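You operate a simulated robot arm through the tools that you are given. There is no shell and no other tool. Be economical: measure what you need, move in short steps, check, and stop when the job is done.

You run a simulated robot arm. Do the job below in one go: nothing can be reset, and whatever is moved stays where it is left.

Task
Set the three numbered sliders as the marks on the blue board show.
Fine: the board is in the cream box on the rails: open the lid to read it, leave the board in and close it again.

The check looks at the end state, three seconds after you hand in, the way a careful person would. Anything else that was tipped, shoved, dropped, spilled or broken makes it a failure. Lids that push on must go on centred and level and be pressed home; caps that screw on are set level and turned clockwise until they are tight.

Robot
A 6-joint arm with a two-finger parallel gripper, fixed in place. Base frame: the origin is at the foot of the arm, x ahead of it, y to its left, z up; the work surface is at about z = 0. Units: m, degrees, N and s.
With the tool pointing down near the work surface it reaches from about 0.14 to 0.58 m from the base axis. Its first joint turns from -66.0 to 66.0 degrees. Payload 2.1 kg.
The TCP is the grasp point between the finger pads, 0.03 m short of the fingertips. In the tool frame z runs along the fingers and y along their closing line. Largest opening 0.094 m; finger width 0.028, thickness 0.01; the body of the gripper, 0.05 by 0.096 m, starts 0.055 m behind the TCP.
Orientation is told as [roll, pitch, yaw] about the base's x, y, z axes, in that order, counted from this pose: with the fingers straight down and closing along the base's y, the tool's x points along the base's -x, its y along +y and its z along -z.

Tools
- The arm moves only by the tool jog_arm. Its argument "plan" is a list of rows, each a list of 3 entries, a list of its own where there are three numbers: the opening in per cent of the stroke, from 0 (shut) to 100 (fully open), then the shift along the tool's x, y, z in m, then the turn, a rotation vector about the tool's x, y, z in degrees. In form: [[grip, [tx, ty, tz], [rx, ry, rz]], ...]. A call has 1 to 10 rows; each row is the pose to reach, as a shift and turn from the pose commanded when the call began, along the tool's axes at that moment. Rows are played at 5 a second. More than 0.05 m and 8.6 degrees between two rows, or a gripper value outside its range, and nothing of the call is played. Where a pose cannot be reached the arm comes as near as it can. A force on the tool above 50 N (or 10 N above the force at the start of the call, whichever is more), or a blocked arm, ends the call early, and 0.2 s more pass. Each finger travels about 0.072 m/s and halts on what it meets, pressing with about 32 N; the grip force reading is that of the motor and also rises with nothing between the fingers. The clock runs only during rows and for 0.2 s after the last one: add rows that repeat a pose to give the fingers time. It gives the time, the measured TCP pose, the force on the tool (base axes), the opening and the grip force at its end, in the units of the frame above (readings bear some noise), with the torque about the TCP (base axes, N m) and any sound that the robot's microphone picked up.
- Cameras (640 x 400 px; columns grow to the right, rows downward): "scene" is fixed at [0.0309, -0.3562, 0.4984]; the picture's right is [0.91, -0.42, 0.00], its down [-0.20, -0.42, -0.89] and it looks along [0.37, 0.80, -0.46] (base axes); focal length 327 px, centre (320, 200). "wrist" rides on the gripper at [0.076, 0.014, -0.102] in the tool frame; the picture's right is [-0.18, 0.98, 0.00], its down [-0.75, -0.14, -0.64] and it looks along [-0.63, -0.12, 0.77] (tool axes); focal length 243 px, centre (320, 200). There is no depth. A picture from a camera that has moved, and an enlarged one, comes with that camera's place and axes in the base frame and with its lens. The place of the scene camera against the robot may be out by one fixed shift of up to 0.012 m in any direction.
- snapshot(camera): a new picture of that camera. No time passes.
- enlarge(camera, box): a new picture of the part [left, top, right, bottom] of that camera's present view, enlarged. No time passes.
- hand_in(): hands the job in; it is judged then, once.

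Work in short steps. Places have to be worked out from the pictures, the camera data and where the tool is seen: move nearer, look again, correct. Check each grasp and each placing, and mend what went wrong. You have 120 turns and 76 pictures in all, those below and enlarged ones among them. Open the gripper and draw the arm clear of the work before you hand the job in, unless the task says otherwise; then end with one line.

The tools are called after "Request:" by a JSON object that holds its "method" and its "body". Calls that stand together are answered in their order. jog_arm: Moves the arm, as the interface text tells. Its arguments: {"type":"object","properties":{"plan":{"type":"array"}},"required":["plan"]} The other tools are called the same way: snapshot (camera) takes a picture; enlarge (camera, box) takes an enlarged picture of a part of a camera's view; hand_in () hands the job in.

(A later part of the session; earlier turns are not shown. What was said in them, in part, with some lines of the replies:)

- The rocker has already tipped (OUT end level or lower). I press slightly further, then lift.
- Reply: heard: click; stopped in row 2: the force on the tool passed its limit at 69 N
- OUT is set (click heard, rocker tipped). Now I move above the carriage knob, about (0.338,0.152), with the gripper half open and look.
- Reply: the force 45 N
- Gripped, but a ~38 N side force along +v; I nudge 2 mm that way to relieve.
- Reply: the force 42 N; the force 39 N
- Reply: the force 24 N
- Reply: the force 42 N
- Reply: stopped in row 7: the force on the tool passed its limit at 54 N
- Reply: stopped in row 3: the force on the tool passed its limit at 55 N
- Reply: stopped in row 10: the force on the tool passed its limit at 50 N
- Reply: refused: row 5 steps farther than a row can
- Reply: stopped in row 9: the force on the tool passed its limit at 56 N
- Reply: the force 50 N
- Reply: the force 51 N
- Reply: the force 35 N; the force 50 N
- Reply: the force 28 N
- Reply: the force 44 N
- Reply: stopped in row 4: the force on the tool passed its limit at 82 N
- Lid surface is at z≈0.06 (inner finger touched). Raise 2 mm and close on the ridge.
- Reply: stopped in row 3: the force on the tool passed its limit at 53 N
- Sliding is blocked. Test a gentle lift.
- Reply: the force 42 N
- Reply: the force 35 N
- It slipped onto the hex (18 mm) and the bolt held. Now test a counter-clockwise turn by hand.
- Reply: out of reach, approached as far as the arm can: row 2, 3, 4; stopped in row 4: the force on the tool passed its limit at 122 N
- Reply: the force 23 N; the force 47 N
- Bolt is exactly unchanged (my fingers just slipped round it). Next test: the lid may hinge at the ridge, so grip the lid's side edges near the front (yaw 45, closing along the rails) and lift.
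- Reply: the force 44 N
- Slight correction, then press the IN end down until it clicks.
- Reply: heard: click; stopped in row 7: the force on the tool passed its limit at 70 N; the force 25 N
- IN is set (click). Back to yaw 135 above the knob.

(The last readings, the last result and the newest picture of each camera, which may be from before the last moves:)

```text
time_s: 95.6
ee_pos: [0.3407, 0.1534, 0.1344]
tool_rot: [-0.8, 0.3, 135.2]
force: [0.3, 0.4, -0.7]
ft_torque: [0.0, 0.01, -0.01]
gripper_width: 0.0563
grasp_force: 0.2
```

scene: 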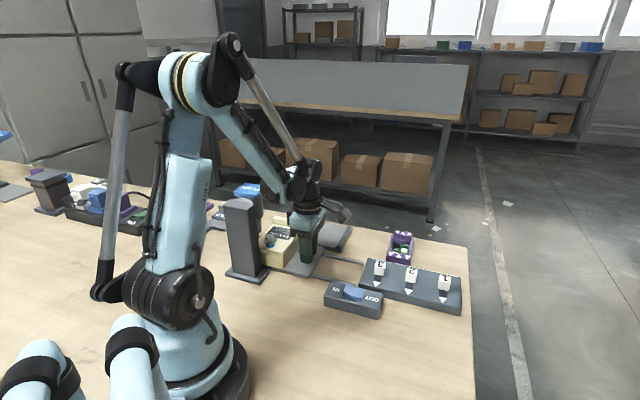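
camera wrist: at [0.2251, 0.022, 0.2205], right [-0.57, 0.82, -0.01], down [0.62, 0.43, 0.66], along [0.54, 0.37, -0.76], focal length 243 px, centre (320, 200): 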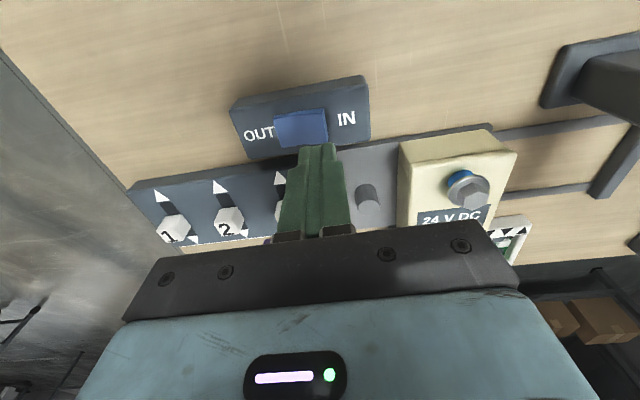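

At the known grasp place; descend, grip and slide in to the stop.

Request:
{"method": "jog_arm", "body": {"plan": [[60, [0, 0, 0.03], [0, 0, 0]], [60, [0, 0, 0.06], [0, 0, 0]], [60, [0, 0, 0.08], [0, 0, 0]], [60, [0, 0, 0.088], [0, 0, 0]], [0, [0, 0, 0.088], [0, 0, 0]], [0, [0, 0, 0.088], [0, 0, 0]], [0, [0, 0, 0.088], [0, 0, 0]]]}}

Request:
{"method": "jog_arm", "body": {"plan": [[0, [-0.01, -0.001, 0], [0, 0, 0]], [0, [-0.023, -0.001, 0], [0, 0, 0]], [0, [-0.036, -0.001, 0], [0, 0, 0]], [0, [-0.049, -0.001, 0], [0, 0, 0]], [0, [-0.062, -0.001, 0], [0, 0, 0]], [0, [-0.075, -0.001, 0], [0, 0, 0]], [0, [-0.088, -0.001, 0], [0, 0, 0]], [0, [-0.1, -0.001, 0], [0, 0, 0]], [0, [-0.112, -0.001, 0], [0, 0, 0]], [0, [-0.122, -0.001, 0], [0, 0, 0]]]}}

Request:
{"method": "jog_arm", "body": {"plan": [[0, [-0.004, 0, 0], [0, 0, 0]], [0, [-0.008, 0, 0], [0, 0, 0]], [0, [-0.011, 0, 0], [0, 0, 0]], [0, [-0.014, 0, 0], [0, 0, 0]], [0, [-0.017, 0, 0], [0, 0, 0]], [0, [-0.02, 0, 0], [0, 0, 0]]]}}

```text
time_s: 97.2
ee_pos: [0.3404, 0.1535, 0.0469]
tool_rot: [-0.8, 0.5, 135.0]
force: [4.1, 3.3, -12.9]
ft_torque: [-0.57, 0.55, -0.02]
gripper_width: 0.0236
grasp_force: 45.1
```

```text
time_s: 99.4
ee_pos: [0.255, 0.2398, 0.0461]
tool_rot: [-0.6, 0.3, 135.1]
force: [-7.3, -6.6, 31.9]
ft_torque: [-0.51, 1.18, 0.02]
gripper_width: 0.0235
grasp_force: 45.4
```

```text
time_s: 100.8
ee_pos: [0.2447, 0.2511, 0.0446]
tool_rot: [-0.6, 1.3, 134.8]
force: [21.2, -34.3, -7.5]
ft_torque: [-1.42, 0.34, 0.0]
gripper_width: 0.0238
grasp_force: 44.9
```

Seated. Open in place, leave, and go above PUSH with shut fingers.

Request:
{"method": "jog_arm", "body": {"plan": [[40, [0, 0, 0], [0, 0, 0]], [60, [0.002, 0, 0], [0, 0, 0]], [60, [0.003, 0, -0.02], [0, 0, 0]], [60, [0.004, 0, -0.035], [0, 0, 0]], [60, [0.04, 0, -0.06], [0, 0, 0]], [60, [0.08, 0, -0.08], [0, 0, 0]], [60, [0.1, 0, -0.12], [0, 0, 0]], [40, [0.1, 0, -0.16], [0, 0, 0]], [0, [0.1, 0, -0.2], [0, 0, 0]], [0, [0.1, 0, -0.24], [0, -1, 0]]]}}

Request:
{"method": "jog_arm", "body": {"plan": [[0, [-0.035, 0.008, 0], [0, 0, 0]], [0, [-0.07, 0.016, 0], [0, 0, 0]], [0, [-0.105, 0.024, 0], [0, 0, 0]], [0, [-0.14, 0.032, 0], [0, 0, 0]], [0, [-0.164, 0.037, 0], [0, 0, 0]], [0, [-0.164, 0.037, 0], [0, 0, 0]]]}}

```text
time_s: 103.0
ee_pos: [0.3078, 0.1829, 0.2854]
tool_rot: [-0.7, -0.6, 135.0]
force: [-0.5, -0.6, -0.7]
ft_torque: [0.0, 0.0, 0.0]
gripper_width: 0.0
grasp_force: 31.7
```

```text
time_s: 104.4
ee_pos: [0.1656, 0.2724, 0.2892]
tool_rot: [-0.7, -0.6, 135.1]
force: [0.2, 0.3, 0.0]
ft_torque: [0.02, -0.01, -0.04]
gripper_width: 0.0
grasp_force: 32.2
```

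Press PUSH: approach to 0.219, then small steps and hold.

Request:
{"method": "jog_arm", "body": {"plan": [[0, [0.002, -0.004, 0.04], [0, 0, 0]], [0, [0.002, -0.004, 0.065], [0, 0, 0]], [0, [0.002, -0.004, 0.07], [0, 0, 0]], [0, [0.002, -0.004, 0.073], [0, 0, 0]], [0, [0.002, -0.004, 0.075], [0, 0, 0]], [0, [0.002, -0.004, 0.076], [0, 0, 0]], [0, [0.002, -0.004, 0.077], [0, 0, 0]], [0, [0.002, -0.004, 0.077], [0, 0, 0]], [0, [0.002, -0.004, 0.077], [0, 0, 0]], [0, [0.002, -0.004, 0.077], [0, 0, 0]]]}}

Request:
{"method": "jog_arm", "body": {"plan": [[0, [0, 0, 0.0005], [0, 0, 0]], [0, [0, 0, 0.0005], [0, 0, 0]], [0, [0, 0, 0.001], [0, 0, 0]], [0, [0, 0, 0.001], [0, 0, 0]], [0, [0, 0, 0.001], [0, 0, 0]], [0, [0, 0, 0.001], [0, 0, 0]], [0, [0, 0, 0.001], [0, 0, 0]]]}}

```text
time_s: 106.6
ee_pos: [0.1709, 0.2755, 0.2099]
tool_rot: [-0.7, -0.6, 135.1]
force: [-0.1, 0.2, 2.8]
ft_torque: [-0.04, -0.01, 0.0]
gripper_width: 0.0002
grasp_force: 32.3
```

```text
time_s: 108.2
ee_pos: [0.1709, 0.2749, 0.209]
tool_rot: [-0.7, -0.6, 135.1]
force: [-0.3, 0.8, 2.5]
ft_torque: [-0.01, -0.02, 0.0]
gripper_width: 0.0001
grasp_force: 32.0
```

No hard stop yet where it was before (0.212). Go on pressing in 1 mm steps.

Request:
{"method": "jog_arm", "body": {"plan": [[0, [0, 0, 0.001], [0, 0, 0]], [0, [0, 0, 0.002], [0, 0, 0]], [0, [0, 0, 0.003], [0, 0, 0]], [0, [0, 0, 0.004], [0, 0, 0]], [0, [0, 0, 0.005], [0, 0, 0]], [0, [0, 0, 0.006], [0, 0, 0]], [0, [0, 0, 0.007], [0, 0, 0]], [0, [0, 0, 0.008], [0, 0, 0]]]}}

Request:
{"method": "enlarge", "body": {"camera": "scene", "box": [230, 190, 310, 280]}}

```text
time_s: 110.0
ee_pos: [0.1695, 0.2742, 0.2003]
tool_rot: [-0.9, -0.6, 135.0]
force: [-3.1, 0.1, 3.3]
ft_torque: [-0.04, 0.07, -0.07]
gripper_width: 0.0
grasp_force: 32.1
```

```text
4.44 times, centred on (270, 235) of scene
camera zoom: at [0.0309, -0.3562, 0.4984], right [0.91, -0.42, 0.0], down [-0.2, -0.42, -0.89], along [0.37, 0.8, -0.46], focal length 1453 px, centre (542, 44)
```

zoom: 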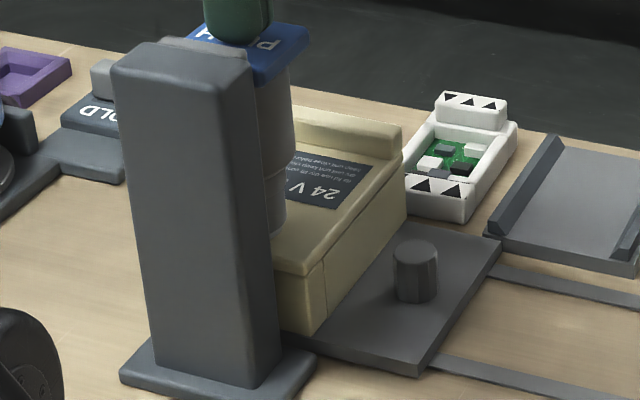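

With IN the head sinks further and the blue band disappears: the driver does work and the bolt goes in. Continue to the hard stop.

Request:
{"method": "jog_arm", "body": {"plan": [[0, [0, 0, 0.001], [0, 0, 0]], [0, [0, 0, 0.002], [0, 0, 0]], [0, [0, 0, 0.003], [0, 0, 0]], [0, [0, 0, 0.004], [0, 0, 0]], [0, [0, 0, 0.004], [0, 0, 0]], [0, [0, 0, 0.005], [0, 0, 0]], [0, [0, 0, 0.006], [0, 0, 0]]]}}

```text
time_s: 111.0
ee_pos: [0.1723, 0.2742, 0.1987]
tool_rot: [-0.7, -0.6, 135.1]
force: [-0.9, 0.5, 7.1]
ft_torque: [-0.09, -0.02, -0.03]
gripper_width: 0.0
grasp_force: 32.1
stopped in row 4: the force on the tool passed its limit at 56 N (the readings are from after the stop); the commanded pose is now the measured one
```

Bolt fully in now. I lift off, fetch the carriage home, and see how the lid looks/behaves in this state.

Request:
{"method": "jog_arm", "body": {"plan": [[0, [0, 0, -0.03], [0, 0.6, 0]], [0, [0, 0, -0.075], [0, 0.6, 0]], [0, [0.04, -0.006, -0.075], [0, 0, 0]], [0, [0.08, -0.012, -0.075], [0, 0, 0]], [0, [0.12, -0.025, -0.075], [0, 0, 0]], [10, [0.13, -0.036, -0.04], [0, 0, 0]], [20, [0.135, -0.036, 0.0], [0, 0, 0]], [40, [0.135, -0.036, 0.04], [0, 0, 0]], [60, [0.135, -0.036, 0.08], [0, 0, 0]], [60, [0.135, -0.036, 0.12], [0, 0, 0]]]}}

Request:
{"method": "enlarge", "body": {"camera": "scene", "box": [230, 190, 310, 280]}}

```text
time_s: 113.2
ee_pos: [0.2911, 0.2048, 0.0771]
tool_rot: [-0.7, -0.5, 135.1]
force: [-0.7, -0.3, 0.8]
ft_torque: [0.01, 0.03, -0.01]
gripper_width: 0.0564
grasp_force: 0.0
```

```text
4.44 times, centred on (270, 235) of scene
camera zoom: at [0.0309, -0.3562, 0.4984], right [0.91, -0.42, 0.0], down [-0.2, -0.42, -0.89], along [0.37, 0.8, -0.46], focal length 1453 px, centre (542, 44)
```

zoom: 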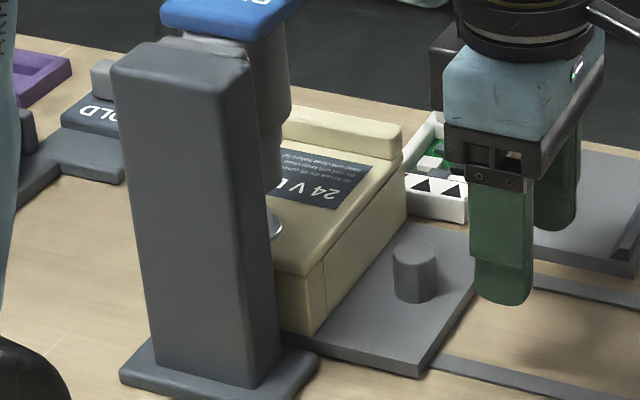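

Bolt is now seated flush (no blue). Grip the knob and pull the carriage home.

Request:
{"method": "jog_arm", "body": {"plan": [[60, [-0.02, 0.001, 0.005], [0, 0, 0]], [60, [-0.04, 0.001, 0.008], [0, 0, 0]], [60, [-0.055, 0.001, 0.012], [0, 0, 0]], [60, [-0.063, 0.001, 0.022], [0, 0, 0]], [60, [-0.063, 0.001, 0.031], [0, 0, 0]], [0, [-0.063, 0.001, 0.031], [0, 0, 0]], [0, [-0.063, 0.001, 0.031], [0, 0, 0]], [0, [-0.063, 0.001, 0.031], [0, 0, 0]]]}}

Request:
{"method": "jog_arm", "body": {"plan": [[0, [0.01, 0, 0], [0, 0, 0]], [0, [0.023, 0, 0], [0, 0, 0]], [0, [0.036, 0, 0], [0, 0, 0]], [0, [0.049, 0, 0], [0, 0, 0]], [0, [0.062, 0, 0], [0, 0, 0]], [0, [0.075, 0, 0], [0, 0, 0]], [0, [0.088, 0, 0], [0, 0, 0]], [0, [0.1, 0, 0], [0, 0, 0]], [0, [0.112, 0, 0], [0, 0, 0]], [0, [0.122, 0, 0], [0, 0, 0]]]}}

Request:
{"method": "jog_arm", "body": {"plan": [[0, [0.005, 0, 0], [0, 0, 0]], [0, [0.009, 0, 0], [0, 0, 0]], [0, [0.013, 0, 0], [0, 0, 0]], [0, [0.016, 0, 0], [0, 0, 0]], [40, [0.014, 0, 0], [0, 0, 0]], [60, [0.014, 0, 0], [0, 0, 0]], [60, [0.014, 0, -0.04], [0, 0, 0]], [60, [0.014, 0, -0.08], [0, 0, 0]], [60, [0.014, 0, -0.11], [0, 0, 0]]]}}

```text
time_s: 115.0
ee_pos: [0.2466, 0.2496, 0.048]
tool_rot: [-0.3, -0.5, 135.2]
force: [-15.6, -14.2, -1.7]
ft_torque: [-0.66, 0.57, 0.02]
gripper_width: 0.0236
grasp_force: 45.5
```

```text
time_s: 117.0
ee_pos: [0.3213, 0.174, 0.0474]
tool_rot: [0.1, -0.6, 135.0]
force: [-1.2, -2.3, 4.7]
ft_torque: [0.26, -0.36, -0.04]
gripper_width: 0.0237
grasp_force: 45.3
stopped in row 9: the force on the tool passed its limit at 50 N (the readings are from after the stop); the commanded pose is now the measured one
```

```text
time_s: 119.0
ee_pos: [0.3326, 0.1618, 0.1595]
tool_rot: [0.1, -0.6, 135.1]
force: [-0.5, -0.8, -0.1]
ft_torque: [0.0, 0.04, 0.03]
gripper_width: 0.0565
grasp_force: 0.0
```

It ended ~1 cm short of home; regrip and finish.

Request:
{"method": "jog_arm", "body": {"plan": [[60, [0, 0, 0.04], [0, 0, 0]], [60, [0, 0, 0.08], [0, 0, 0]], [60, [0, 0, 0.112], [0, 0, 0]], [0, [0, 0, 0.112], [0, 0, 0]], [0, [0, 0, 0.112], [0, 0, 0]], [0, [0, 0, 0.112], [0, 0, 0]], [0, [0.005, 0, 0.112], [0, 0, 0]], [0, [0.01, 0, 0.112], [0, 0, 0]], [0, [0.014, 0, 0.112], [0, 0, 0]], [0, [0.018, 0, 0.112], [0, 0, 0]]]}}

Request:
{"method": "jog_arm", "body": {"plan": [[40, [-0.001, 0, 0], [0, 0, 0]], [60, [-0.001, 0, 0], [0, 0, 0]], [60, [-0.001, 0, -0.04], [0, 0, 0]], [60, [-0.001, 0, -0.08], [0, 0, 0]], [60, [-0.001, 0, -0.1], [0, 0, 0]]]}}

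Request:
{"method": "enlarge", "body": {"camera": "scene", "box": [280, 200, 360, 290]}}

```text
time_s: 121.2
ee_pos: [0.3411, 0.1531, 0.0453]
tool_rot: [0.0, -1.4, 135.2]
force: [-31.9, 23.9, -0.1]
ft_torque: [1.01, 0.42, 0.03]
gripper_width: 0.0237
grasp_force: 45.1
```

```text
time_s: 122.3
ee_pos: [0.3421, 0.1513, 0.1434]
tool_rot: [0.0, -0.7, 135.1]
force: [0.4, -0.3, -0.7]
ft_torque: [0.0, 0.0, 0.03]
gripper_width: 0.0563
grasp_force: 0.0
```

```text
4.44 times, centred on (320, 245) of scene
camera zoom: at [0.0309, -0.3562, 0.4984], right [0.91, -0.42, 0.0], down [-0.2, -0.42, -0.89], along [0.37, 0.8, -0.46], focal length 1453 px, centre (320, 0)
```

zoom: 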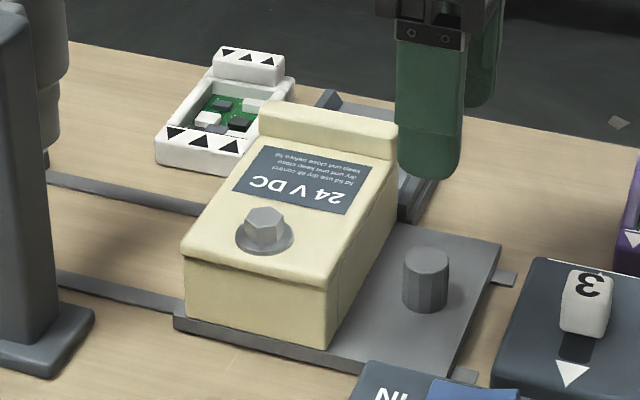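

Home, bolt flush on the lid. Quick test of the ridge in this state: go over, grip, and try a small +v pull.

Request:
{"method": "jog_arm", "body": {"plan": [[70, [-0.02, -0.02, -0.015], [0, 0.7, 0]], [70, [-0.04, -0.04, -0.015], [0, 0.7, 0]], [70, [-0.06, -0.05, -0.015], [0, 0.7, 0]], [70, [-0.077, -0.055, 0], [0, 0.7, 0]], [70, [-0.077, -0.055, 0.03], [0, 0.7, 0]], [70, [-0.077, -0.055, 0.048], [0, 0.7, 0]], [0, [-0.077, -0.055, 0.05], [0, 0.7, 0]], [0, [-0.077, -0.055, 0.05], [0, 0.7, 0]], [0, [-0.077, -0.055, 0.05], [0, 0.7, 0]], [0, [-0.077, -0.055, 0.05], [0, 0.7, 0]]]}}

Request:
{"method": "jog_arm", "body": {"plan": [[0, [0, -0.002, 0], [0, 0, 0]], [0, [0, -0.004, 0], [0, 0, 0]], [0, [0, -0.006, 0], [0, 0, 0]], [0, [0, -0.008, 0], [0, 0, 0]]]}}

```text
time_s: 124.5
ee_pos: [0.3271, 0.2447, 0.0954]
tool_rot: [0.6, 0.0, 135.1]
force: [-21.3, -15.7, -8.4]
ft_torque: [-0.43, -0.09, -0.22]
gripper_width: 0.0155
grasp_force: 45.3
```

```text
time_s: 125.1
ee_pos: [0.3269, 0.2456, 0.0957]
tool_rot: [1.3, 0.0, 135.0]
force: [-4.1, -3.6, 0.2]
ft_torque: [0.31, -0.2, -0.06]
gripper_width: 0.0162
grasp_force: 45.1
stopped in row 2: the force on the tool passed its limit at 53 N (the readings are from after the stop); the commanded pose is now the measured one
```

Request:
{"method": "jog_arm", "body": {"plan": [[0, [0, 0.001, -0.002], [0, 0, 0]], [0, [0, 0.001, -0.004], [0, 0, 0]], [0, [0, 0.001, -0.006], [0, 0, 0]]]}}

Request:
{"method": "jog_arm", "body": {"plan": [[0, [0, 0.002, 0.006], [0, 0, 0]], [0, [0, 0.006, 0.006], [0, 0, 0]], [0, [0, 0.01, 0.006], [0, 0, 0]], [0, [0, 0.012, 0.006], [0, 0, 0]]]}}

```text
time_s: 125.9
ee_pos: [0.3271, 0.243, 0.1]
tool_rot: [1.2, -0.1, 135.0]
force: [4.7, 4.4, -42.9]
ft_torque: [0.24, -0.18, -0.28]
gripper_width: 0.0157
grasp_force: 44.7
```

```text
time_s: 126.5
ee_pos: [0.3255, 0.2435, 0.0966]
tool_rot: [0.5, 0.0, 135.1]
force: [1.8, 0.7, 7.5]
ft_torque: [0.29, -0.12, -0.08]
gripper_width: 0.0158
grasp_force: 45.0
stopped in row 2: the force on the tool passed its limit at 62 N (the readings are from after the stop); the commanded pose is now the measured one
```

Locked in every direction with the bolt in. So: set OUT again, drive the bolt out, and then test the remaining ways (front edge, -v). Move over the rocker's OUT end.

Request:
{"method": "jog_arm", "body": {"plan": [[40, [0, 0, 0], [0, 0, 0]], [70, [0, 0, 0], [0, 0, 0]], [70, [0, 0, -0.03], [0, 0, 0]], [60, [0, 0, -0.065], [0, 0, 0]], [40, [0.03, 0.035, -0.065], [0, 0, 0]], [20, [0.06, 0.07, -0.065], [0, 0, 0]], [0, [0.09, 0.105, -0.065], [0, 0, 0]], [0, [0.115, 0.135, -0.065], [0, 0, 0]], [0, [0.1336, 0.1506, -0.04], [0, 0, 0]], [0, [0.1336, 0.1506, -0.02], [0, 0, 0]]]}}

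Request:
{"method": "jog_arm", "body": {"plan": [[0, [0, 0, 0.025], [0, 0, 0]], [0, [0, 0, 0.035], [0, 0, 0]], [0, [0, 0, 0.04], [0, 0, 0]], [0, [0, 0, 0.043], [0, 0, 0]], [0, [0, 0, 0.046], [0, 0, 0]], [0, [0, 0, 0.049], [0, 0, 0]], [0, [0, 0, 0.052], [0, 0, 0]], [0, [0, 0, 0.055], [0, 0, 0]]]}}

```text
time_s: 128.7
ee_pos: [0.313, 0.041, 0.1178]
tool_rot: [0.4, 0.0, 135.1]
force: [0.6, -0.3, -0.5]
ft_torque: [-0.03, -0.02, -0.02]
gripper_width: 0.0
grasp_force: 31.9
```

```text
time_s: 130.2
ee_pos: [0.3147, 0.0416, 0.0703]
tool_rot: [0.7, 0.1, 135.0]
force: [-0.7, -1.8, 11.3]
ft_torque: [0.09, 0.11, 0.02]
gripper_width: 0.0001
grasp_force: 32.1
heard: click
stopped in row 7: the force on the tool passed its limit at 70 N (the readings are from after the stop); the commanded pose is now the measured one
```

Clicked to OUT. Go to the knob, grip, slide in.

Request:
{"method": "jog_arm", "body": {"plan": [[0, [0, 0, -0.03], [0, 0, 0]], [10, [0, 0, -0.065], [0, 0, 0]], [30, [-0.02, -0.032, -0.065], [0, 0, 0]], [50, [-0.04, -0.065, -0.065], [0, 0, 0]], [60, [-0.0607, -0.0972, -0.06], [0, 0, 0]], [60, [-0.0607, -0.0972, -0.02], [0, 0, 0]], [60, [-0.0607, -0.0972, 0.015], [0, 0, 0]], [60, [-0.0607, -0.0972, 0.023], [0, 0, 0]], [0, [-0.0607, -0.0972, 0.023], [0, 0, 0]], [0, [-0.0607, -0.0972, 0.023], [0, 0, 0]]]}}

Request:
{"method": "jog_arm", "body": {"plan": [[0, [0, 0, 0], [0, 0, 0]], [0, [-0.01, 0, 0], [0, 0, 0]], [0, [-0.023, 0, 0], [0, 0, 0]], [0, [-0.036, 0, 0], [0, 0, 0]], [0, [-0.049, 0, 0], [0, 0, 0]], [0, [-0.062, 0, 0], [0, 0, 0]], [0, [-0.075, 0, 0], [0, 0, 0]], [0, [-0.088, 0, 0], [0, 0, 0]], [0, [-0.1, 0, 0], [0, 0, 0]], [0, [-0.112, 0, 0], [0, 0, 0]]]}}

Request:
{"method": "jog_arm", "body": {"plan": [[0, [-0.006, 0, 0], [0, 0, 0]], [0, [-0.012, 0, 0], [0, 0, 0]], [0, [-0.017, 0, 0], [0, 0, 0]], [0, [-0.021, 0, 0], [0, 0, 0]], [0, [-0.024, 0, 0], [0, 0, 0]], [0, [-0.027, 0, 0], [0, 0, 0]], [0, [-0.029, 0, 0], [0, 0, 0]]]}}

```text
time_s: 132.4
ee_pos: [0.3411, 0.1541, 0.0446]
tool_rot: [0.4, 0.1, 135.1]
force: [11.9, 12.1, -16.4]
ft_torque: [0.74, -0.88, -0.11]
gripper_width: 0.0236
grasp_force: 44.1
```

```text
time_s: 134.6
ee_pos: [0.2615, 0.2353, 0.0443]
tool_rot: [0.5, 0.2, 135.0]
force: [11.4, 9.3, 26.0]
ft_torque: [0.45, -1.11, -0.05]
gripper_width: 0.0238
grasp_force: 45.1
```

```text
time_s: 136.2
ee_pos: [0.2438, 0.2517, 0.044]
tool_rot: [0.4, 0.9, 134.8]
force: [38.6, -15.2, -10.8]
ft_torque: [0.35, -1.52, -0.03]
gripper_width: 0.0237
grasp_force: 45.0
```

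Seated at the stop. Release, withdraw and go above PUSH.

Request:
{"method": "jog_arm", "body": {"plan": [[40, [0, 0, 0], [0, 0, 0]], [60, [0.002, 0, 0], [0, 0, 0]], [60, [0.003, 0, -0.02], [0, 0, 0]], [60, [0.004, 0, -0.035], [0, 0, 0]], [60, [0.04, 0, -0.06], [0, 0, 0]], [60, [0.08, 0, -0.08], [0, 0, 0]], [60, [0.1, 0, -0.12], [0, 0, 0]], [40, [0.1, 0, -0.16], [0, 0, 0]], [0, [0.1, 0, -0.2], [0, 0, 0]], [0, [0.1, 0, -0.24], [0, -0.8, 0]]]}}

Request:
{"method": "jog_arm", "body": {"plan": [[0, [-0.035, 0.008, 0], [0, 0, 0]], [0, [-0.07, 0.016, 0], [0, 0, 0]], [0, [-0.105, 0.024, 0], [0, 0, 0]], [0, [-0.14, 0.03, 0], [0, 0, 0]], [0, [-0.164, 0.034, 0], [0, 0, 0]], [0, [-0.164, 0.034, 0.02], [0, 0, 0]]]}}

```text
time_s: 138.4
ee_pos: [0.3114, 0.1855, 0.2836]
tool_rot: [0.7, -0.6, 135.0]
force: [-0.3, 0.3, -0.3]
ft_torque: [0.03, 0.01, 0.0]
gripper_width: 0.0001
grasp_force: 32.1
```

```text
time_s: 139.8
ee_pos: [0.1709, 0.2768, 0.2662]
tool_rot: [0.8, -0.7, 134.9]
force: [-0.4, 0.5, 0.0]
ft_torque: [-0.02, -0.03, 0.04]
gripper_width: 0.0002
grasp_force: 31.8
```

Press down with OUT in 2-mm steps, watching where resistance appears.

Request:
{"method": "jog_arm", "body": {"plan": [[0, [0.002, 0, 0.03], [0, 0, 0]], [0, [0.002, 0, 0.046], [0, 0, 0]], [0, [0.002, 0, 0.05], [0, 0, 0]], [0, [0.002, 0, 0.053], [0, 0, 0]], [0, [0.002, 0, 0.056], [0, 0, 0]], [0, [0.002, 0, 0.059], [0, 0, 0]], [0, [0.002, 0, 0.061], [0, 0, 0]], [0, [0.002, 0, 0.063], [0, 0, 0]], [0, [0.002, 0, 0.065], [0, 0, 0]], [0, [0.002, 0, 0.067], [0, 0, 0]]]}}

Request:
{"method": "jog_arm", "body": {"plan": [[0, [0, 0, 0.0], [0, 0, 0]], [0, [0, 0, 0.0], [0, 0, 0]], [0, [0, 0, 0.0], [0, 0, 0]], [0, [0, 0, 0.0], [0, 0, 0]], [0, [0, 0, 0.0], [0, 0, 0]], [0, [0, 0, 0.0], [0, 0, 0]], [0, [0, 0, 0.0], [0, 0, 0]], [0, [0, 0, 0.0], [0, 0, 0]]]}}

```text
time_s: 142.0
ee_pos: [0.1715, 0.2751, 0.2]
tool_rot: [0.8, -0.7, 135.1]
force: [3.1, 1.3, 2.7]
ft_torque: [0.0, -0.14, 0.0]
gripper_width: 0.0001
grasp_force: 31.9
```

```text
time_s: 143.8
ee_pos: [0.1725, 0.2756, 0.2002]
tool_rot: [0.7, -0.8, 135.0]
force: [0.0, -0.7, 2.3]
ft_torque: [-0.02, -0.01, -0.03]
gripper_width: 0.0001
grasp_force: 31.9
```

Request:
{"method": "jog_arm", "body": {"plan": [[0, [0, 0, 0.001], [0, 0, 0]], [0, [0, 0, 0.002], [0, 0, 0]], [0, [0, 0, 0.0025], [0, 0, 0]], [0, [0, 0, 0.003], [0, 0, 0]], [0, [0, 0, 0.003], [0, 0, 0]], [0, [0, 0, 0.003], [0, 0, 0]], [0, [0, 0, 0.003], [0, 0, 0]], [0, [0, 0, 0.003], [0, 0, 0]], [0, [0, 0, 0.003], [0, 0, 0]], [0, [0, 0, 0.003], [0, 0, 0]]]}}

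Request:
{"method": "enlarge", "body": {"camera": "scene", "box": [230, 190, 310, 280]}}

```text
time_s: 144.4
ee_pos: [0.1734, 0.2753, 0.2008]
tool_rot: [0.8, -0.7, 135.0]
force: [-2.9, -2.1, 33.1]
ft_torque: [-0.28, -0.32, 0.0]
gripper_width: 0.0
grasp_force: 32.4
stopped in row 3: the force on the tool passed its limit at 58 N (the readings are from after the stop); the commanded pose is now the measured one
```

```text
4.44 times, centred on (270, 235) of scene
camera zoom: at [0.0308, -0.3563, 0.4983], right [0.91, -0.42, 0.0], down [-0.2, -0.42, -0.89], along [0.37, 0.8, -0.46], focal length 1453 px, centre (542, 44)
```

zoom: 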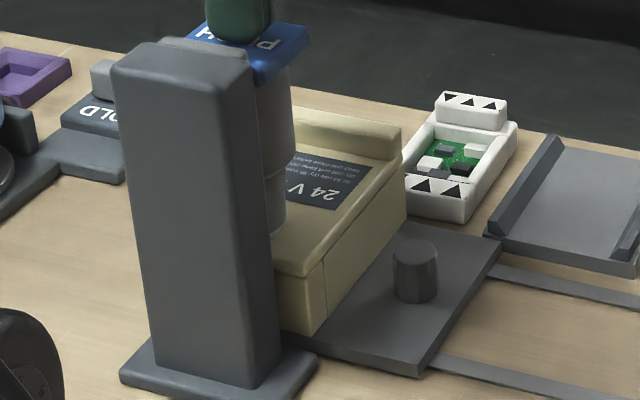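

Now ease up slowly so the bolt can rise under the socket, monitoring force.

Request:
{"method": "jog_arm", "body": {"plan": [[0, [0, 0, -0.001], [0, 0, 0]], [0, [0, 0, -0.001], [0, 0, 0]], [0, [0, 0, -0.001], [0, 0, 0]], [0, [0, 0, -0.002], [0, 0, 0]], [0, [0, 0, -0.002], [0, 0, 0]], [0, [0, 0, -0.002], [0, 0, 0]]]}}

Request:
{"method": "jog_arm", "body": {"plan": [[0, [0, 0, -0.001], [0, 0, 0]], [0, [0, 0, -0.002], [0, 0, 0]], [0, [0, 0, -0.003], [0, 0, 0]], [0, [0, 0, -0.004], [0, 0, 0]]]}}

Request:
{"method": "jog_arm", "body": {"plan": [[0, [0, 0, -0.001], [0, 0, 0]], [0, [0, 0, -0.002], [0, 0, 0]], [0, [0, 0, -0.003], [0, 0, 0]], [0, [0, 0, -0.004], [0, 0, 0]]]}}

```text
time_s: 144.8
ee_pos: [0.1727, 0.275, 0.2036]
tool_rot: [0.9, -0.6, 135.0]
force: [-2.6, -2.2, 34.6]
ft_torque: [-0.27, -0.3, 0.01]
gripper_width: 0.0
grasp_force: 31.8
stopped in row 1: the force on the tool passed its limit at 54 N (the readings are from after the stop); the commanded pose is now the measured one
```

```text
time_s: 145.2
ee_pos: [0.1725, 0.2752, 0.2062]
tool_rot: [1.0, -0.7, 135.0]
force: [-2.6, -2.2, 34.7]
ft_torque: [-0.29, -0.34, 0.0]
gripper_width: 0.0
grasp_force: 32.9
stopped in row 1: the force on the tool passed its limit at 53 N (the readings are from after the stop); the commanded pose is now the measured one
```

```text
time_s: 145.7
ee_pos: [0.1725, 0.2757, 0.2079]
tool_rot: [1.2, -0.6, 135.1]
force: [-2.0, -1.1, 32.7]
ft_torque: [-0.26, -0.29, -0.03]
gripper_width: 0.0002
grasp_force: 31.4
stopped in row 2: the force on the tool passed its limit at 52 N (the readings are from after the stop); the commanded pose is now the measured one
```

The bolt is driving up against me. I follow it upward.

Request:
{"method": "jog_arm", "body": {"plan": [[0, [0, 0, -0.002], [0, 0, 0]], [0, [0, 0, -0.0035], [0, 0, 0]], [0, [0, 0, -0.005], [0, 0, 0]], [0, [0, 0, -0.005], [0, 0, 0]], [0, [0, 0, -0.005], [0, 0, 0]]]}}

Request:
{"method": "jog_arm", "body": {"plan": [[0, [0, 0, 0], [0, 0, 0]], [0, [0, 0, -0.001], [0, 0, 0]], [0, [0, 0, -0.001], [0, 0, 0]], [0, [0, 0, -0.001], [0, 0, 0]], [0, [0, 0, -0.001], [0, 0, 0]]]}}

```text
time_s: 146.8
ee_pos: [0.172, 0.2762, 0.2126]
tool_rot: [1.2, -0.6, 135.0]
force: [-5.3, -7.6, 20.1]
ft_torque: [-0.38, -0.09, -0.14]
gripper_width: 0.0
grasp_force: 31.7
```

```text
time_s: 148.1
ee_pos: [0.172, 0.2758, 0.2125]
tool_rot: [0.9, -0.6, 135.0]
force: [0.7, 0.5, 1.8]
ft_torque: [0.02, -0.03, -0.01]
gripper_width: 0.0001
grasp_force: 31.8
```

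Bolt out again. I take the carriage home and repeat the lid test.

Request:
{"method": "jog_arm", "body": {"plan": [[0, [0, 0, -0.03], [-0.9, 0.6, 0]], [0, [0, 0, -0.065], [-0.9, 0.6, 0]], [0, [0.04, -0.006, -0.065], [-0.9, 0.6, 0]], [0, [0.08, -0.012, -0.065], [-0.9, 0.6, 0]], [0, [0.12, -0.025, -0.065], [-0.9, 0.6, 0]], [10, [0.13, -0.036, -0.03], [-0.9, 0.6, 0]], [20, [0.135, -0.036, 0.01], [-0.9, 0.6, 0]], [40, [0.135, -0.036, 0.05], [-0.9, 0.6, 0]], [60, [0.135, -0.036, 0.09], [-0.9, 0.6, 0]], [60, [0.135, -0.036, 0.135], [-0.9, 0.6, 0]]]}}

```text
time_s: 150.2
ee_pos: [0.2893, 0.2054, 0.0739]
tool_rot: [2.0, 0.1, 135.0]
force: [0.2, -0.1, 0.1]
ft_torque: [0.0, 0.03, 0.0]
gripper_width: 0.0565
grasp_force: 0.1
```

Request:
{"method": "jog_arm", "body": {"plan": [[60, [-0.02, 0.0, 0.005], [1, 0, 0]], [60, [-0.04, 0.0, 0.008], [2, 0, 0]], [60, [-0.055, 0.0, 0.01], [2, 0, 0]], [60, [-0.062, 0.0, 0.02], [2, 0, 0]], [60, [-0.062, 0.0, 0.028], [2, 0, 0]], [0, [-0.062, 0.0, 0.028], [2, 0, 0]], [0, [-0.062, 0.0, 0.028], [2, 0, 0]], [0, [-0.062, 0.0, 0.028], [2, 0, 0]]]}}

Request:
{"method": "jog_arm", "body": {"plan": [[0, [0.01, 0, 0], [0, 0, 0]], [0, [0.022, 0, 0], [0, 0, 0]], [0, [0.034, 0, 0], [0, 0, 0]], [0, [0.046, 0, 0], [0, 0, 0]], [0, [0.058, 0, 0], [0, 0, 0]], [0, [0.07, 0, 0], [0, 0, 0]], [0, [0.082, 0, 0], [0, 0, 0]], [0, [0.094, 0, 0], [0, 0, 0]], [0, [0.104, 0, 0], [0, 0, 0]], [0, [0.114, 0, 0], [0, 0, 0]]]}}

Request:
{"method": "jog_arm", "body": {"plan": [[0, [0.006, 0, 0], [0, 0, 0]], [0, [0.012, 0, 0], [0, 0, 0]], [0, [0.018, 0, 0], [0, 0, 0]], [0, [0.022, 0, 0], [0, 0, 0]], [0, [0.025, 0, 0], [0, 0, 0]]]}}

```text
time_s: 152.1
ee_pos: [0.246, 0.2485, 0.0466]
tool_rot: [-0.2, 0.0, 135.0]
force: [11.6, 13.4, -11.9]
ft_torque: [-0.16, 0.13, -0.01]
gripper_width: 0.0237
grasp_force: 44.9
```

```text
time_s: 154.2
ee_pos: [0.3261, 0.1692, 0.0471]
tool_rot: [-0.2, 0.0, 134.9]
force: [14.0, 16.2, -18.8]
ft_torque: [0.2, 0.34, 0.0]
gripper_width: 0.0236
grasp_force: 45.1
```

```text
time_s: 155.4
ee_pos: [0.3416, 0.1548, 0.0477]
tool_rot: [-0.1, -1.0, 135.4]
force: [-18.4, 38.3, -4.5]
ft_torque: [0.53, 0.83, 0.01]
gripper_width: 0.0238
grasp_force: 44.9
```

Home. Release, go to the ridge (yaw 135), grip and try +v pull in small steps.

Request:
{"method": "jog_arm", "body": {"plan": [[40, [-0.001, 0, 0], [0, 1, 0]], [60, [-0.001, 0, 0], [0, 1, 0]], [60, [-0.001, 0, -0.04], [0, 1, 0]], [60, [-0.001, 0, -0.08], [0, 1, 0]], [70, [-0.02, -0.02, -0.11], [0, 1, 0]], [70, [-0.04, -0.035, -0.115], [0, 1, 0]], [70, [-0.06, -0.046, -0.115], [0, 1, 0]], [70, [-0.073, -0.053, -0.11], [0, 1, 0]], [70, [-0.073, -0.053, -0.08], [0, 1, 0]], [70, [-0.073, -0.053, -0.05], [0, 1, 0]]]}}

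Request:
{"method": "jog_arm", "body": {"plan": [[70, [0, 0, 0.003], [0, 0, 0]], [0, [0, 0, 0.003], [0, 0, 0]], [0, [0, 0, 0.003], [0, 0, 0]], [0, [0, 0, 0.003], [0, 0, 0]], [0, [0, 0, 0.003], [0, 0, 0]]]}}

Request:
{"method": "jog_arm", "body": {"plan": [[0, [0, -0.002, 0], [0, 0, 0]], [0, [0, -0.004, 0], [0, 0, 0]], [0, [0, -0.006, 0], [0, 0, 0]], [0, [0, -0.008, 0], [0, 0, 0]], [0, [0, -0.01, 0], [0, 0, 0]]]}}

```text
time_s: 157.7
ee_pos: [0.3292, 0.2396, 0.0959]
tool_rot: [0.1, 1.0, 135.1]
force: [0.6, -0.4, -0.9]
ft_torque: [-0.02, -0.03, -0.01]
gripper_width: 0.0657
grasp_force: 0.1
```

```text
time_s: 158.8
ee_pos: [0.3295, 0.2392, 0.0942]
tool_rot: [0.0, 1.0, 135.0]
force: [0.1, 0.5, -4.7]
ft_torque: [0.05, 0.01, -0.06]
gripper_width: 0.0159
grasp_force: 45.0
```

```text
time_s: 159.8
ee_pos: [0.3324, 0.2406, 0.0938]
tool_rot: [1.2, 1.0, 135.0]
force: [-3.3, -4.1, 0.7]
ft_torque: [0.31, -0.32, 0.09]
gripper_width: 0.0155
grasp_force: 45.2
stopped in row 4: the force on the tool passed its limit at 53 N (the readings are from after the stop); the commanded pose is now the measured one
```

+v still blocked. Try -v push, then lift.

Request:
{"method": "jog_arm", "body": {"plan": [[0, [0, 0.003, 0], [0, 0, 0]], [0, [0, 0.005, 0], [0, 0, 0]], [0, [0, 0.007, 0], [0, 0, 0]], [0, [0, 0.009, 0], [0, 0, 0]], [0, [0, 0.011, 0], [0, 0, 0]]]}}

Request:
{"method": "jog_arm", "body": {"plan": [[0, [0, -0.003, 0], [0, 0, 0]], [0, [0, -0.003, -0.002], [0, 0, 0]], [0, [0, -0.003, -0.004], [0, 0, 0]], [0, [0, -0.003, -0.006], [0, 0, 0]], [0, [0, -0.003, -0.008], [0, 0, 0]]]}}

Request:
{"method": "enlarge", "body": {"camera": "scene", "box": [280, 200, 360, 290]}}

```text
time_s: 161.0
ee_pos: [0.3225, 0.2337, 0.0936]
tool_rot: [1.1, 0.9, 134.9]
force: [-0.6, 0.8, -14.1]
ft_torque: [0.21, -0.6, 0.04]
gripper_width: 0.0159
grasp_force: 44.7
```

```text
time_s: 162.2
ee_pos: [0.3257, 0.2349, 0.1008]
tool_rot: [1.3, 0.9, 135.0]
force: [0.6, 0.0, -42.3]
ft_torque: [-0.02, -0.36, 0.41]
gripper_width: 0.0156
grasp_force: 44.8
```

```text
4.44 times, centred on (320, 245) of scene
camera zoom: at [0.031, -0.3561, 0.4984], right [0.91, -0.42, 0.0], down [-0.2, -0.42, -0.89], along [0.37, 0.8, -0.46], focal length 1453 px, centre (320, 0)
```

zoom: 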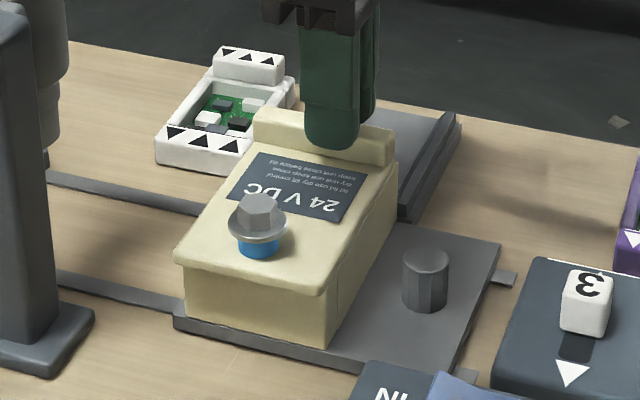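

The lid slid ~7 mm towards -v: that is its opening direction. I relax the lift and slide it further by 5 cm.

Request:
{"method": "jog_arm", "body": {"plan": [[0, [0, 0, 0.003], [0, 0, 0]], [0, [0, 0.001, 0.005], [0, 0, 0]], [0, [0, 0.009, 0.005], [0, 0, 0]], [0, [0, 0.017, 0.005], [0, 0, 0]], [0, [0, 0.025, 0.005], [0, 0, 0]], [0, [0, 0.033, 0.005], [0, 0, 0]], [0, [0, 0.041, 0.005], [0, 0, 0]], [0, [0, 0.049, 0.005], [0, 0, 0]]]}}

Request:
{"method": "enlarge", "body": {"camera": "scene", "box": [280, 200, 360, 290]}}

```text
time_s: 164.0
ee_pos: [0.2915, 0.2001, 0.0987]
tool_rot: [1.2, 1.0, 135.1]
force: [0.2, 0.1, 46.0]
ft_torque: [0.17, -0.07, 0.08]
gripper_width: 0.0159
grasp_force: 44.8
```

```text
4.44 times, centred on (320, 245) of scene
camera zoom: at [0.0308, -0.3563, 0.4983], right [0.91, -0.42, 0.0], down [-0.19, -0.42, -0.89], along [0.37, 0.8, -0.46], focal length 1453 px, centre (320, 0)
```

zoom: 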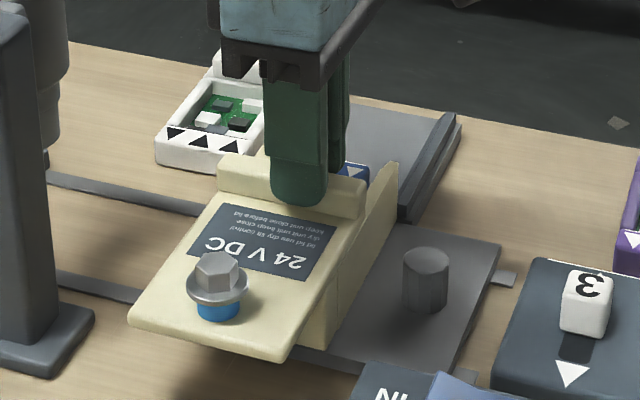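

The blue board is appearing. Slide ~2.5 cm more (easing the down-force), release and rise for a look.

Request:
{"method": "jog_arm", "body": {"plan": [[0, [0, 0.004, -0.003], [0, 0, 0]], [0, [0, 0.011, -0.003], [0, 0, 0]], [0, [0, 0.018, -0.003], [0, 0, 0]], [0, [0, 0.025, -0.003], [0, 0, 0]], [40, [0, 0.025, -0.003], [0, 0, 0]], [70, [0, 0.025, -0.003], [0, 0, 0]], [70, [0, 0.025, -0.04], [0, 0, 0]], [70, [0, 0.01, -0.08], [0, 0, 0]], [70, [0, -0.03, -0.1], [0, 0, 0]], [70, [-0.02, -0.06, -0.11], [0, 0, 0]]]}}

Request:
{"method": "enlarge", "body": {"camera": "wrist", "box": [220, 20, 460, 200]}}

```text
time_s: 166.2
ee_pos: [0.3205, 0.259, 0.2058]
tool_rot: [1.2, 1.0, 135.0]
force: [0.1, 0.3, -0.7]
ft_torque: [0.0, -0.03, -0.01]
gripper_width: 0.0659
grasp_force: 0.1
```

```text
2.22 times, centred on (340, 110) of wrist
camera zoom: at [0.3635, 0.1974, 0.3111], right [-0.83, -0.56, 0.02], down [-0.43, 0.65, 0.63], along [-0.36, 0.51, -0.78], focal length 539 px, centre (276, 400)
```

zoom: 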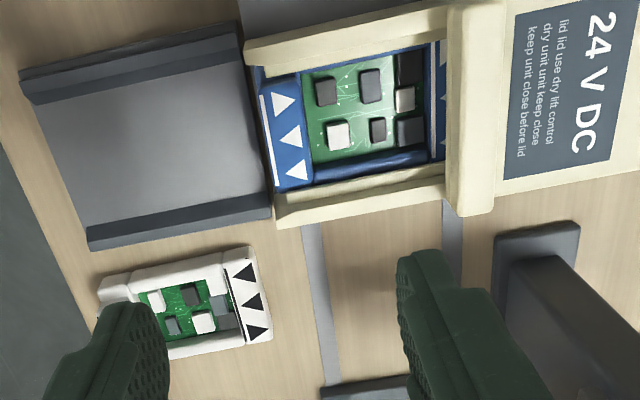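

The blue board's marks are visible. One enlargement for certainty.

Request:
{"method": "enlarge", "body": {"camera": "wrist", "box": [300, 40, 410, 115]}}

```text
5.33 times, centred on (355, 78) of wrist
camera zoom: at [0.3635, 0.1974, 0.3111], right [-0.83, -0.56, 0.02], down [-0.43, 0.65, 0.63], along [-0.36, 0.51, -0.78], focal length 1294 px, centre (133, 853)
```

zoom: 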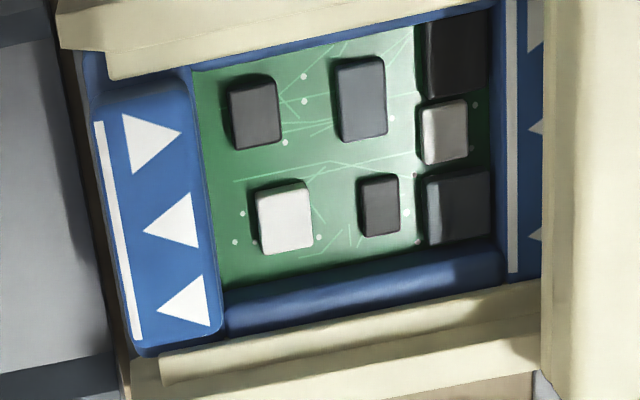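

Both rows agree: with the white line side at +v, mark 1 (–u) points away from the line, marks 2 and 3 point towards it. Now close the lid: back to the ridge, grip, slide +v to its stop.

Request:
{"method": "jog_arm", "body": {"plan": [[70, [0.02, 0.03, 0.01], [0, 0, 0]], [70, [0.02, 0.07, 0.03], [0, 0, 0]], [70, [0.02, 0.085, 0.07], [0, 0, 0]], [70, [0.02, 0.085, 0.107], [0, 0, 0]], [0, [0.02, 0.085, 0.107], [0, 0, 0]], [0, [0.02, 0.085, 0.107], [0, 0, 0]], [0, [0.02, 0.085, 0.107], [0, 0, 0]], [0, [0.02, 0.085, 0.107], [0, 0, 0]]]}}

Request:
{"method": "jog_arm", "body": {"plan": [[0, [0, -0.008, 0], [0, 0, 0]], [0, [0, -0.018, 0], [0, 0, 0]], [0, [0, -0.028, 0], [0, 0, 0]], [0, [0, -0.038, 0], [0, 0, 0]], [0, [0, -0.048, 0], [0, 0, 0]], [0, [0, -0.058, 0], [0, 0, 0]], [0, [0, -0.066, 0], [0, 0, 0]], [0, [0, -0.074, 0], [0, 0, 0]]]}}

Request:
{"method": "jog_arm", "body": {"plan": [[0, [0, -0.003, 0], [0, 0, 0]], [0, [0, -0.006, 0], [0, 0, 0]], [0, [0, -0.009, 0], [0, 0, 0]], [0, [0, -0.012, 0], [0, 0, 0]], [0, [0, -0.015, 0], [0, 0, 0]]]}}

```text
time_s: 168.0
ee_pos: [0.273, 0.1805, 0.1018]
tool_rot: [1.2, 1.0, 135.0]
force: [1.3, -1.2, -17.0]
ft_torque: [0.06, -0.04, 0.12]
gripper_width: 0.0158
grasp_force: 45.0
```

```text
time_s: 169.8
ee_pos: [0.3251, 0.235, 0.0998]
tool_rot: [1.1, 1.1, 134.9]
force: [3.6, -2.7, 41.3]
ft_torque: [0.12, -0.12, 0.48]
gripper_width: 0.0159
grasp_force: 44.9
```

```text
time_s: 170.8
ee_pos: [0.3317, 0.2406, 0.1011]
tool_rot: [1.9, 1.0, 135.0]
force: [-1.9, -4.6, 6.8]
ft_torque: [0.25, 0.06, 0.06]
gripper_width: 0.0157
grasp_force: 45.1
stopped in row 5: the force on the tool passed its limit at 54 N (the readings are from after the stop); the commanded pose is now the measured one
```

Lid is back at its closed stop (same place as at the start). I release and return the rocker to IN as found.

Request:
{"method": "jog_arm", "body": {"plan": [[40, [0, 0.002, 0], [0, 0, 0]], [70, [0, 0.001, 0], [0, 0, 0]], [70, [0, 0, -0.03], [1, -0.5, 0]], [60, [0, 0, -0.06], [1.9, -1, 0]], [40, [0.02, 0.035, -0.06], [1.9, -1, 0]], [20, [0.04, 0.07, -0.06], [1.9, -1, 0]], [0, [0.06, 0.105, -0.06], [1.9, -1, 0]], [0, [0.08, 0.135, -0.05], [1.9, -1, 0]], [0, [0.0936, 0.1557, -0.03], [1.9, -1, 0]], [0, [0.0936, 0.1557, -0.015], [1.9, -1, 0]]]}}

```text
time_s: 173.0
ee_pos: [0.287, 0.0658, 0.1208]
tool_rot: [-0.1, -0.3, 135.0]
force: [0.2, 0.7, -0.3]
ft_torque: [0.01, 0.01, 0.0]
gripper_width: 0.0
grasp_force: 32.2
```

Request:
{"method": "jog_arm", "body": {"plan": [[0, [0.001, 0, 0.025], [0, 0, 0]], [0, [0.001, 0, 0.037], [0, 0, 0]], [0, [0.001, 0, 0.042], [0, 0, 0]], [0, [0.001, 0, 0.045], [0, 0, 0]], [0, [0.001, 0, 0.048], [0, 0, 0]], [0, [0.001, 0, 0.051], [0, 0, 0]], [0, [0.001, 0, 0.054], [0, 0, 0]], [0, [0.001, 0, 0.057], [0, 0, 0]]]}}

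Request:
{"method": "jog_arm", "body": {"plan": [[0, [0, 0, -0.03], [0, 0, 0]], [20, [0, 0, -0.07], [0, 0, 0]]]}}

```text
time_s: 174.7
ee_pos: [0.2875, 0.0643, 0.0688]
tool_rot: [0.2, -0.3, 134.9]
force: [-2.1, 1.5, 12.4]
ft_torque: [-0.11, -0.1, 0.04]
gripper_width: 0.0
grasp_force: 31.5
heard: click
stopped in row 8: the force on the tool passed its limit at 72 N (the readings are from after the stop); the commanded pose is now the measured one
```

```text
time_s: 175.2
ee_pos: [0.2872, 0.0668, 0.1386]
tool_rot: [0.2, -0.2, 135.0]
force: [-0.1, 0.1, 0.0]
ft_torque: [0.02, -0.02, 0.01]
gripper_width: 0.0185
grasp_force: 0.0
```

Rocker clicked back to IN. Now above slider 2 (~(0.424,0.048)) for a precise look at the sliders.

Request:
{"method": "jog_arm", "body": {"plan": [[40, [0.03, -0.02, -0.01], [0, 0, 0]], [50, [0.06, -0.045, -0.01], [0, 0, 0]], [50, [0.09, -0.07, -0.01], [0, 0, 0]], [50, [0.11, -0.084, -0.01], [0, 0, 0]], [50, [0.11, -0.084, -0.01], [0, 0, 0]]]}}

Request:
{"method": "snapshot", "body": {"camera": "wrist"}}

```text
time_s: 176.4
ee_pos: [0.4269, 0.047, 0.1495]
tool_rot: [0.1, -0.2, 135.0]
force: [-0.1, -0.9, 0.7]
ft_torque: [-0.01, -0.01, -0.01]
gripper_width: 0.0472
grasp_force: 0.1
```

```text
3 pictures are left
camera wrist: at [0.4701, -0.0183, 0.2528], right [-0.83, -0.56, 0.0], down [-0.43, 0.63, 0.64], along [-0.37, 0.53, -0.77], focal length 243 px, centre (320, 200)
```

wrist: 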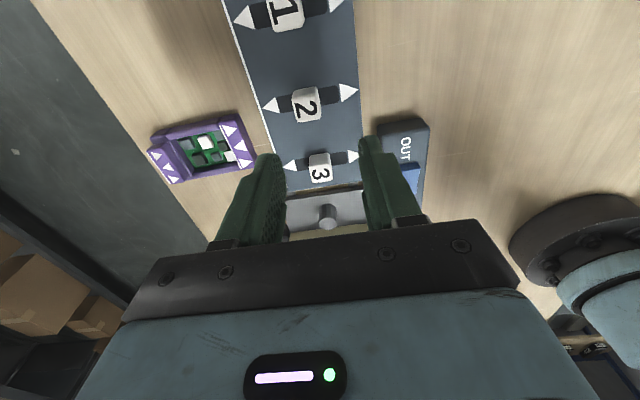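

White line of the panel is on its +v edge (as on the board). So slider 1 → -v end, sliders 2 and 3 → +v end (all now mid). Grip slider 2 at about (0.440,0.041).

Request:
{"method": "jog_arm", "body": {"plan": [[50, [0.0134, -0.0049, 0.03], [0, 0, 0]], [50, [0.0134, -0.0049, 0.06], [0, 0, 0]], [50, [0.0134, -0.0049, 0.069], [0, 0, 0]], [50, [0.0134, -0.0049, 0.072], [0, 0, 0]], [0, [0.0134, -0.0049, 0.072], [0, 0, 0]], [0, [0.0134, -0.0049, 0.072], [0, 0, 0]], [0, [0.0134, -0.0049, 0.072], [0, 0, 0]]]}}

```text
time_s: 178.1
ee_pos: [0.4384, 0.0402, 0.076]
tool_rot: [0.2, -0.1, 135.0]
force: [-1.3, 0.0, -5.7]
ft_torque: [-0.05, 0.04, 0.07]
gripper_width: 0.0217
grasp_force: 45.3
```

Gripped (22 mm cap). Slide towards +v until it stops.

Request:
{"method": "jog_arm", "body": {"plan": [[0, [0, -0.004, 0], [0, 0, 0]], [0, [0, -0.008, 0], [0, 0, 0]], [0, [0, -0.012, 0], [0, 0, 0]], [0, [0, -0.015, 0], [0, 0, 0]], [0, [0, -0.018, 0], [0, 0, 0]], [0, [0, -0.021, 0], [0, 0, 0]], [0, [0, -0.024, 0], [0, 0, 0]], [0, [0, -0.027, 0], [0, 0, 0]]]}}

```text
time_s: 179.8
ee_pos: [0.4542, 0.0565, 0.0765]
tool_rot: [1.1, -0.2, 134.8]
force: [-32.0, -31.3, 19.1]
ft_torque: [-1.18, 0.53, 0.58]
gripper_width: 0.0216
grasp_force: 44.3
```

Slider 2 reached its +v stop (22 mm travel, 45 N). Release, move to slider 3, grip and slide +v.

Request:
{"method": "jog_arm", "body": {"plan": [[0, [0, 0.004, 0], [0, 0, 0]], [50, [0, 0.004, 0], [0, 0, 0]], [60, [0, 0.004, -0.02], [0, 0, 0]], [50, [0, 0.01, -0.045], [0, 0, 0]], [50, [-0.03, 0.02, -0.045], [0, 0, 0]], [50, [-0.0596, 0.0262, -0.045], [0, 0, 0]], [50, [-0.0596, 0.0262, -0.02], [0, 0, 0]], [50, [-0.0596, 0.0262, 0], [0, 0, 0]], [0, [-0.0596, 0.0262, 0], [0, 0, 0]], [0, [-0.0596, 0.0262, 0], [0, 0, 0]]]}}

Request:
{"method": "jog_arm", "body": {"plan": [[0, [0, 0, 0], [0, 0, 0]], [0, [0, -0.004, 0], [0, 0, 0]], [0, [0, -0.008, 0], [0, 0, 0]], [0, [0, -0.012, 0], [0, 0, 0]], [0, [0, -0.015, 0], [0, 0, 0]], [0, [0, -0.018, 0], [0, 0, 0]], [0, [0, -0.021, 0], [0, 0, 0]], [0, [0, -0.024, 0], [0, 0, 0]], [0, [0, -0.027, 0], [0, 0, 0]]]}}

```text
time_s: 182.1
ee_pos: [0.3966, 0.0832, 0.0757]
tool_rot: [0.1, -0.1, 134.9]
force: [-1.0, 1.5, 2.3]
ft_torque: [-0.13, -0.13, 0.01]
gripper_width: 0.0218
grasp_force: 44.6
```

```text
time_s: 184.1
ee_pos: [0.4121, 0.0975, 0.0762]
tool_rot: [0.8, -0.1, 134.9]
force: [-27.1, -29.1, -18.3]
ft_torque: [-0.61, 0.5, 0.57]
gripper_width: 0.0213
grasp_force: 45.0
```

Slider 3 at its +v stop. Now slider 1: grip and slide -v.

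Request:
{"method": "jog_arm", "body": {"plan": [[0, [0, 0.004, 0], [0, 0, 0]], [50, [0, 0.004, 0], [0, 0, 0]], [60, [0, 0.004, -0.02], [0, 0, 0]], [50, [0, 0.01, -0.045], [0, 0, 0]], [50, [0.04, 0.02, -0.05], [0, 0, 0]], [50, [0.08, 0.0262, -0.05], [0, 0, 0]], [50, [0.1195, 0.0262, -0.045], [0, 0, 0]], [50, [0.1195, 0.0262, -0.02], [0, 0, 0]], [50, [0.1195, 0.0262, 0], [0, 0, 0]], [0, [0.1195, 0.0262, 0], [0, 0, 0]]]}}

Request:
{"method": "jog_arm", "body": {"plan": [[0, [0, 0, 0], [0, 0, 0]], [0, [0, 0, 0], [0, 0, 0]], [0, [0, 0.004, 0], [0, 0, 0]], [0, [0, 0.008, 0], [0, 0, 0]], [0, [0, 0.012, 0], [0, 0, 0]], [0, [0, 0.016, 0], [0, 0, 0]], [0, [0, 0.019, 0], [0, 0, 0]], [0, [0, 0.022, 0], [0, 0, 0]], [0, [0, 0.025, 0], [0, 0, 0]], [0, [0, 0.0265, 0], [0, 0, 0]]]}}

```text
time_s: 186.2
ee_pos: [0.4819, -0.0005, 0.0766]
tool_rot: [0.1, -0.2, 135.0]
force: [1.7, -0.5, 0.0]
ft_torque: [0.02, 0.07, 0.1]
gripper_width: 0.0217
grasp_force: 28.5
```

```text
time_s: 187.9
ee_pos: [0.4726, -0.0098, 0.0771]
tool_rot: [-1.1, 0.1, 135.2]
force: [3.9, 1.2, 1.6]
ft_torque: [0.22, -0.08, -0.15]
gripper_width: 0.022
grasp_force: 45.1
stopped in row 8: the force on the tool passed its limit at 54 N (the readings are from after the stop); the commanded pose is now the measured one
```

Blocked after ~13+ mm. Release, lift and look from above.

Request:
{"method": "jog_arm", "body": {"plan": [[50, [0, 0, 0], [0, 0, 0]], [50, [0, 0, 0], [0, 0, 0]], [60, [0, 0, -0.03], [0.8, 0, 0]], [60, [-0.02, -0.01, -0.07], [0.8, 0, 0]], [60, [-0.05, -0.015, -0.075], [0.8, 0, 0]]]}}

Request:
{"method": "snapshot", "body": {"camera": "wrist"}}

```text
time_s: 189.1
ee_pos: [0.4487, 0.0347, 0.1506]
tool_rot: [-1.8, 0.2, 135.3]
force: [1.0, 0.1, 0.7]
ft_torque: [0.0, -0.01, -0.01]
gripper_width: 0.0566
grasp_force: 0.0
```

```text
2 pictures are left
camera wrist: at [0.489, -0.0314, 0.254], right [-0.82, -0.57, -0.03], down [-0.45, 0.62, 0.64], along [-0.35, 0.54, -0.76], focal length 243 px, centre (320, 200)
```

wrist: 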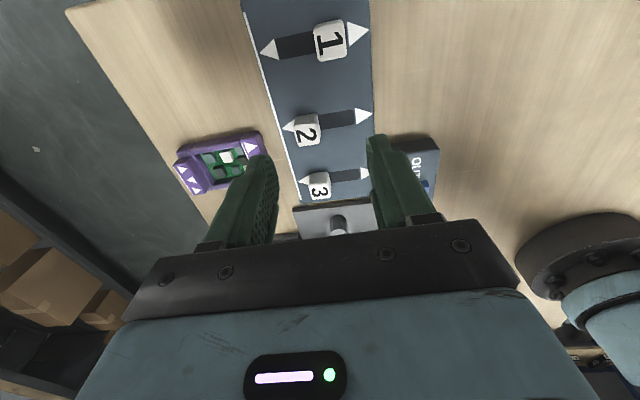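

All three sliders are displaced equally (~15 mm) to their ends: 1 at -v, 2 and 3 at +v. Withdraw the arm upward and take a final scene check.

Request:
{"method": "jog_arm", "body": {"plan": [[100, [0, 0, -0.04], [1.8, 0, 0]], [100, [-0.02, 0.03, -0.08], [1.8, 0, 0]], [100, [-0.02, 0.06, -0.12], [1.8, 0, 0]], [100, [-0.02, 0.09, -0.16], [1.8, 0, 0]], [100, [-0.02, 0.11, -0.17], [1.8, 0, 0]]]}}

Request:
{"method": "enlarge", "body": {"camera": "scene", "box": [220, 180, 480, 340]}}

```text
refused: row 2 steps farther than a row can; nothing moved
```

```text
2.46 times, centred on (350, 260) of scene
camera zoom: at [0.0309, -0.3562, 0.4984], right [0.91, -0.42, 0.0], down [-0.2, -0.42, -0.89], along [0.37, 0.8, -0.46], focal length 805 px, centre (246, 52)
```

zoom: 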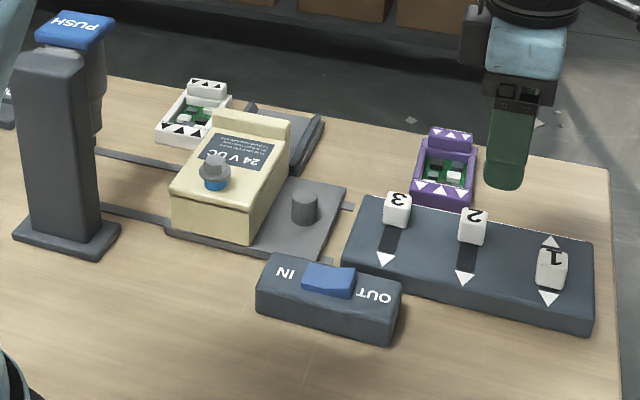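

Everything else is as found (box home, lid shut, rocker IN), and the sliders are set. Withdraw the arm.

Request:
{"method": "jog_arm", "body": {"plan": [[100, [0, 0, -0.04], [0, 0, 0]], [100, [-0.01, 0.015, -0.08], [0, 0, 0]], [100, [-0.02, 0.035, -0.12], [0, 0, 0]], [100, [-0.02, 0.06, -0.155], [0, 0, 0]], [100, [-0.02, 0.08, -0.17], [0, 0, 0]]]}}

```text
time_s: 190.3
ee_pos: [0.3728, -0.0137, 0.3192]
tool_rot: [-1.8, 0.2, 135.1]
force: [-0.3, -0.4, 0.3]
ft_torque: [0.02, -0.03, 0.0]
gripper_width: 0.0939
grasp_force: 0.0
```

Request:
{"method": "hand_in", "body": {}}

```text
The job is handed in.
```

The three sliders are set to match the blue board: slider 1 is away from the panel's white line, and sliders 2 and 3 are toward it. I left the board in the box and slid the lid shut against its stop. The carriage is home, the rocker is back on IN, and the lid bolt is out, as it was at the start. While working out how the lid opens I drove the bolt in and back out, and once pulled the carriage about 5 cm along its rails; the last picture shows nothing else out of place.
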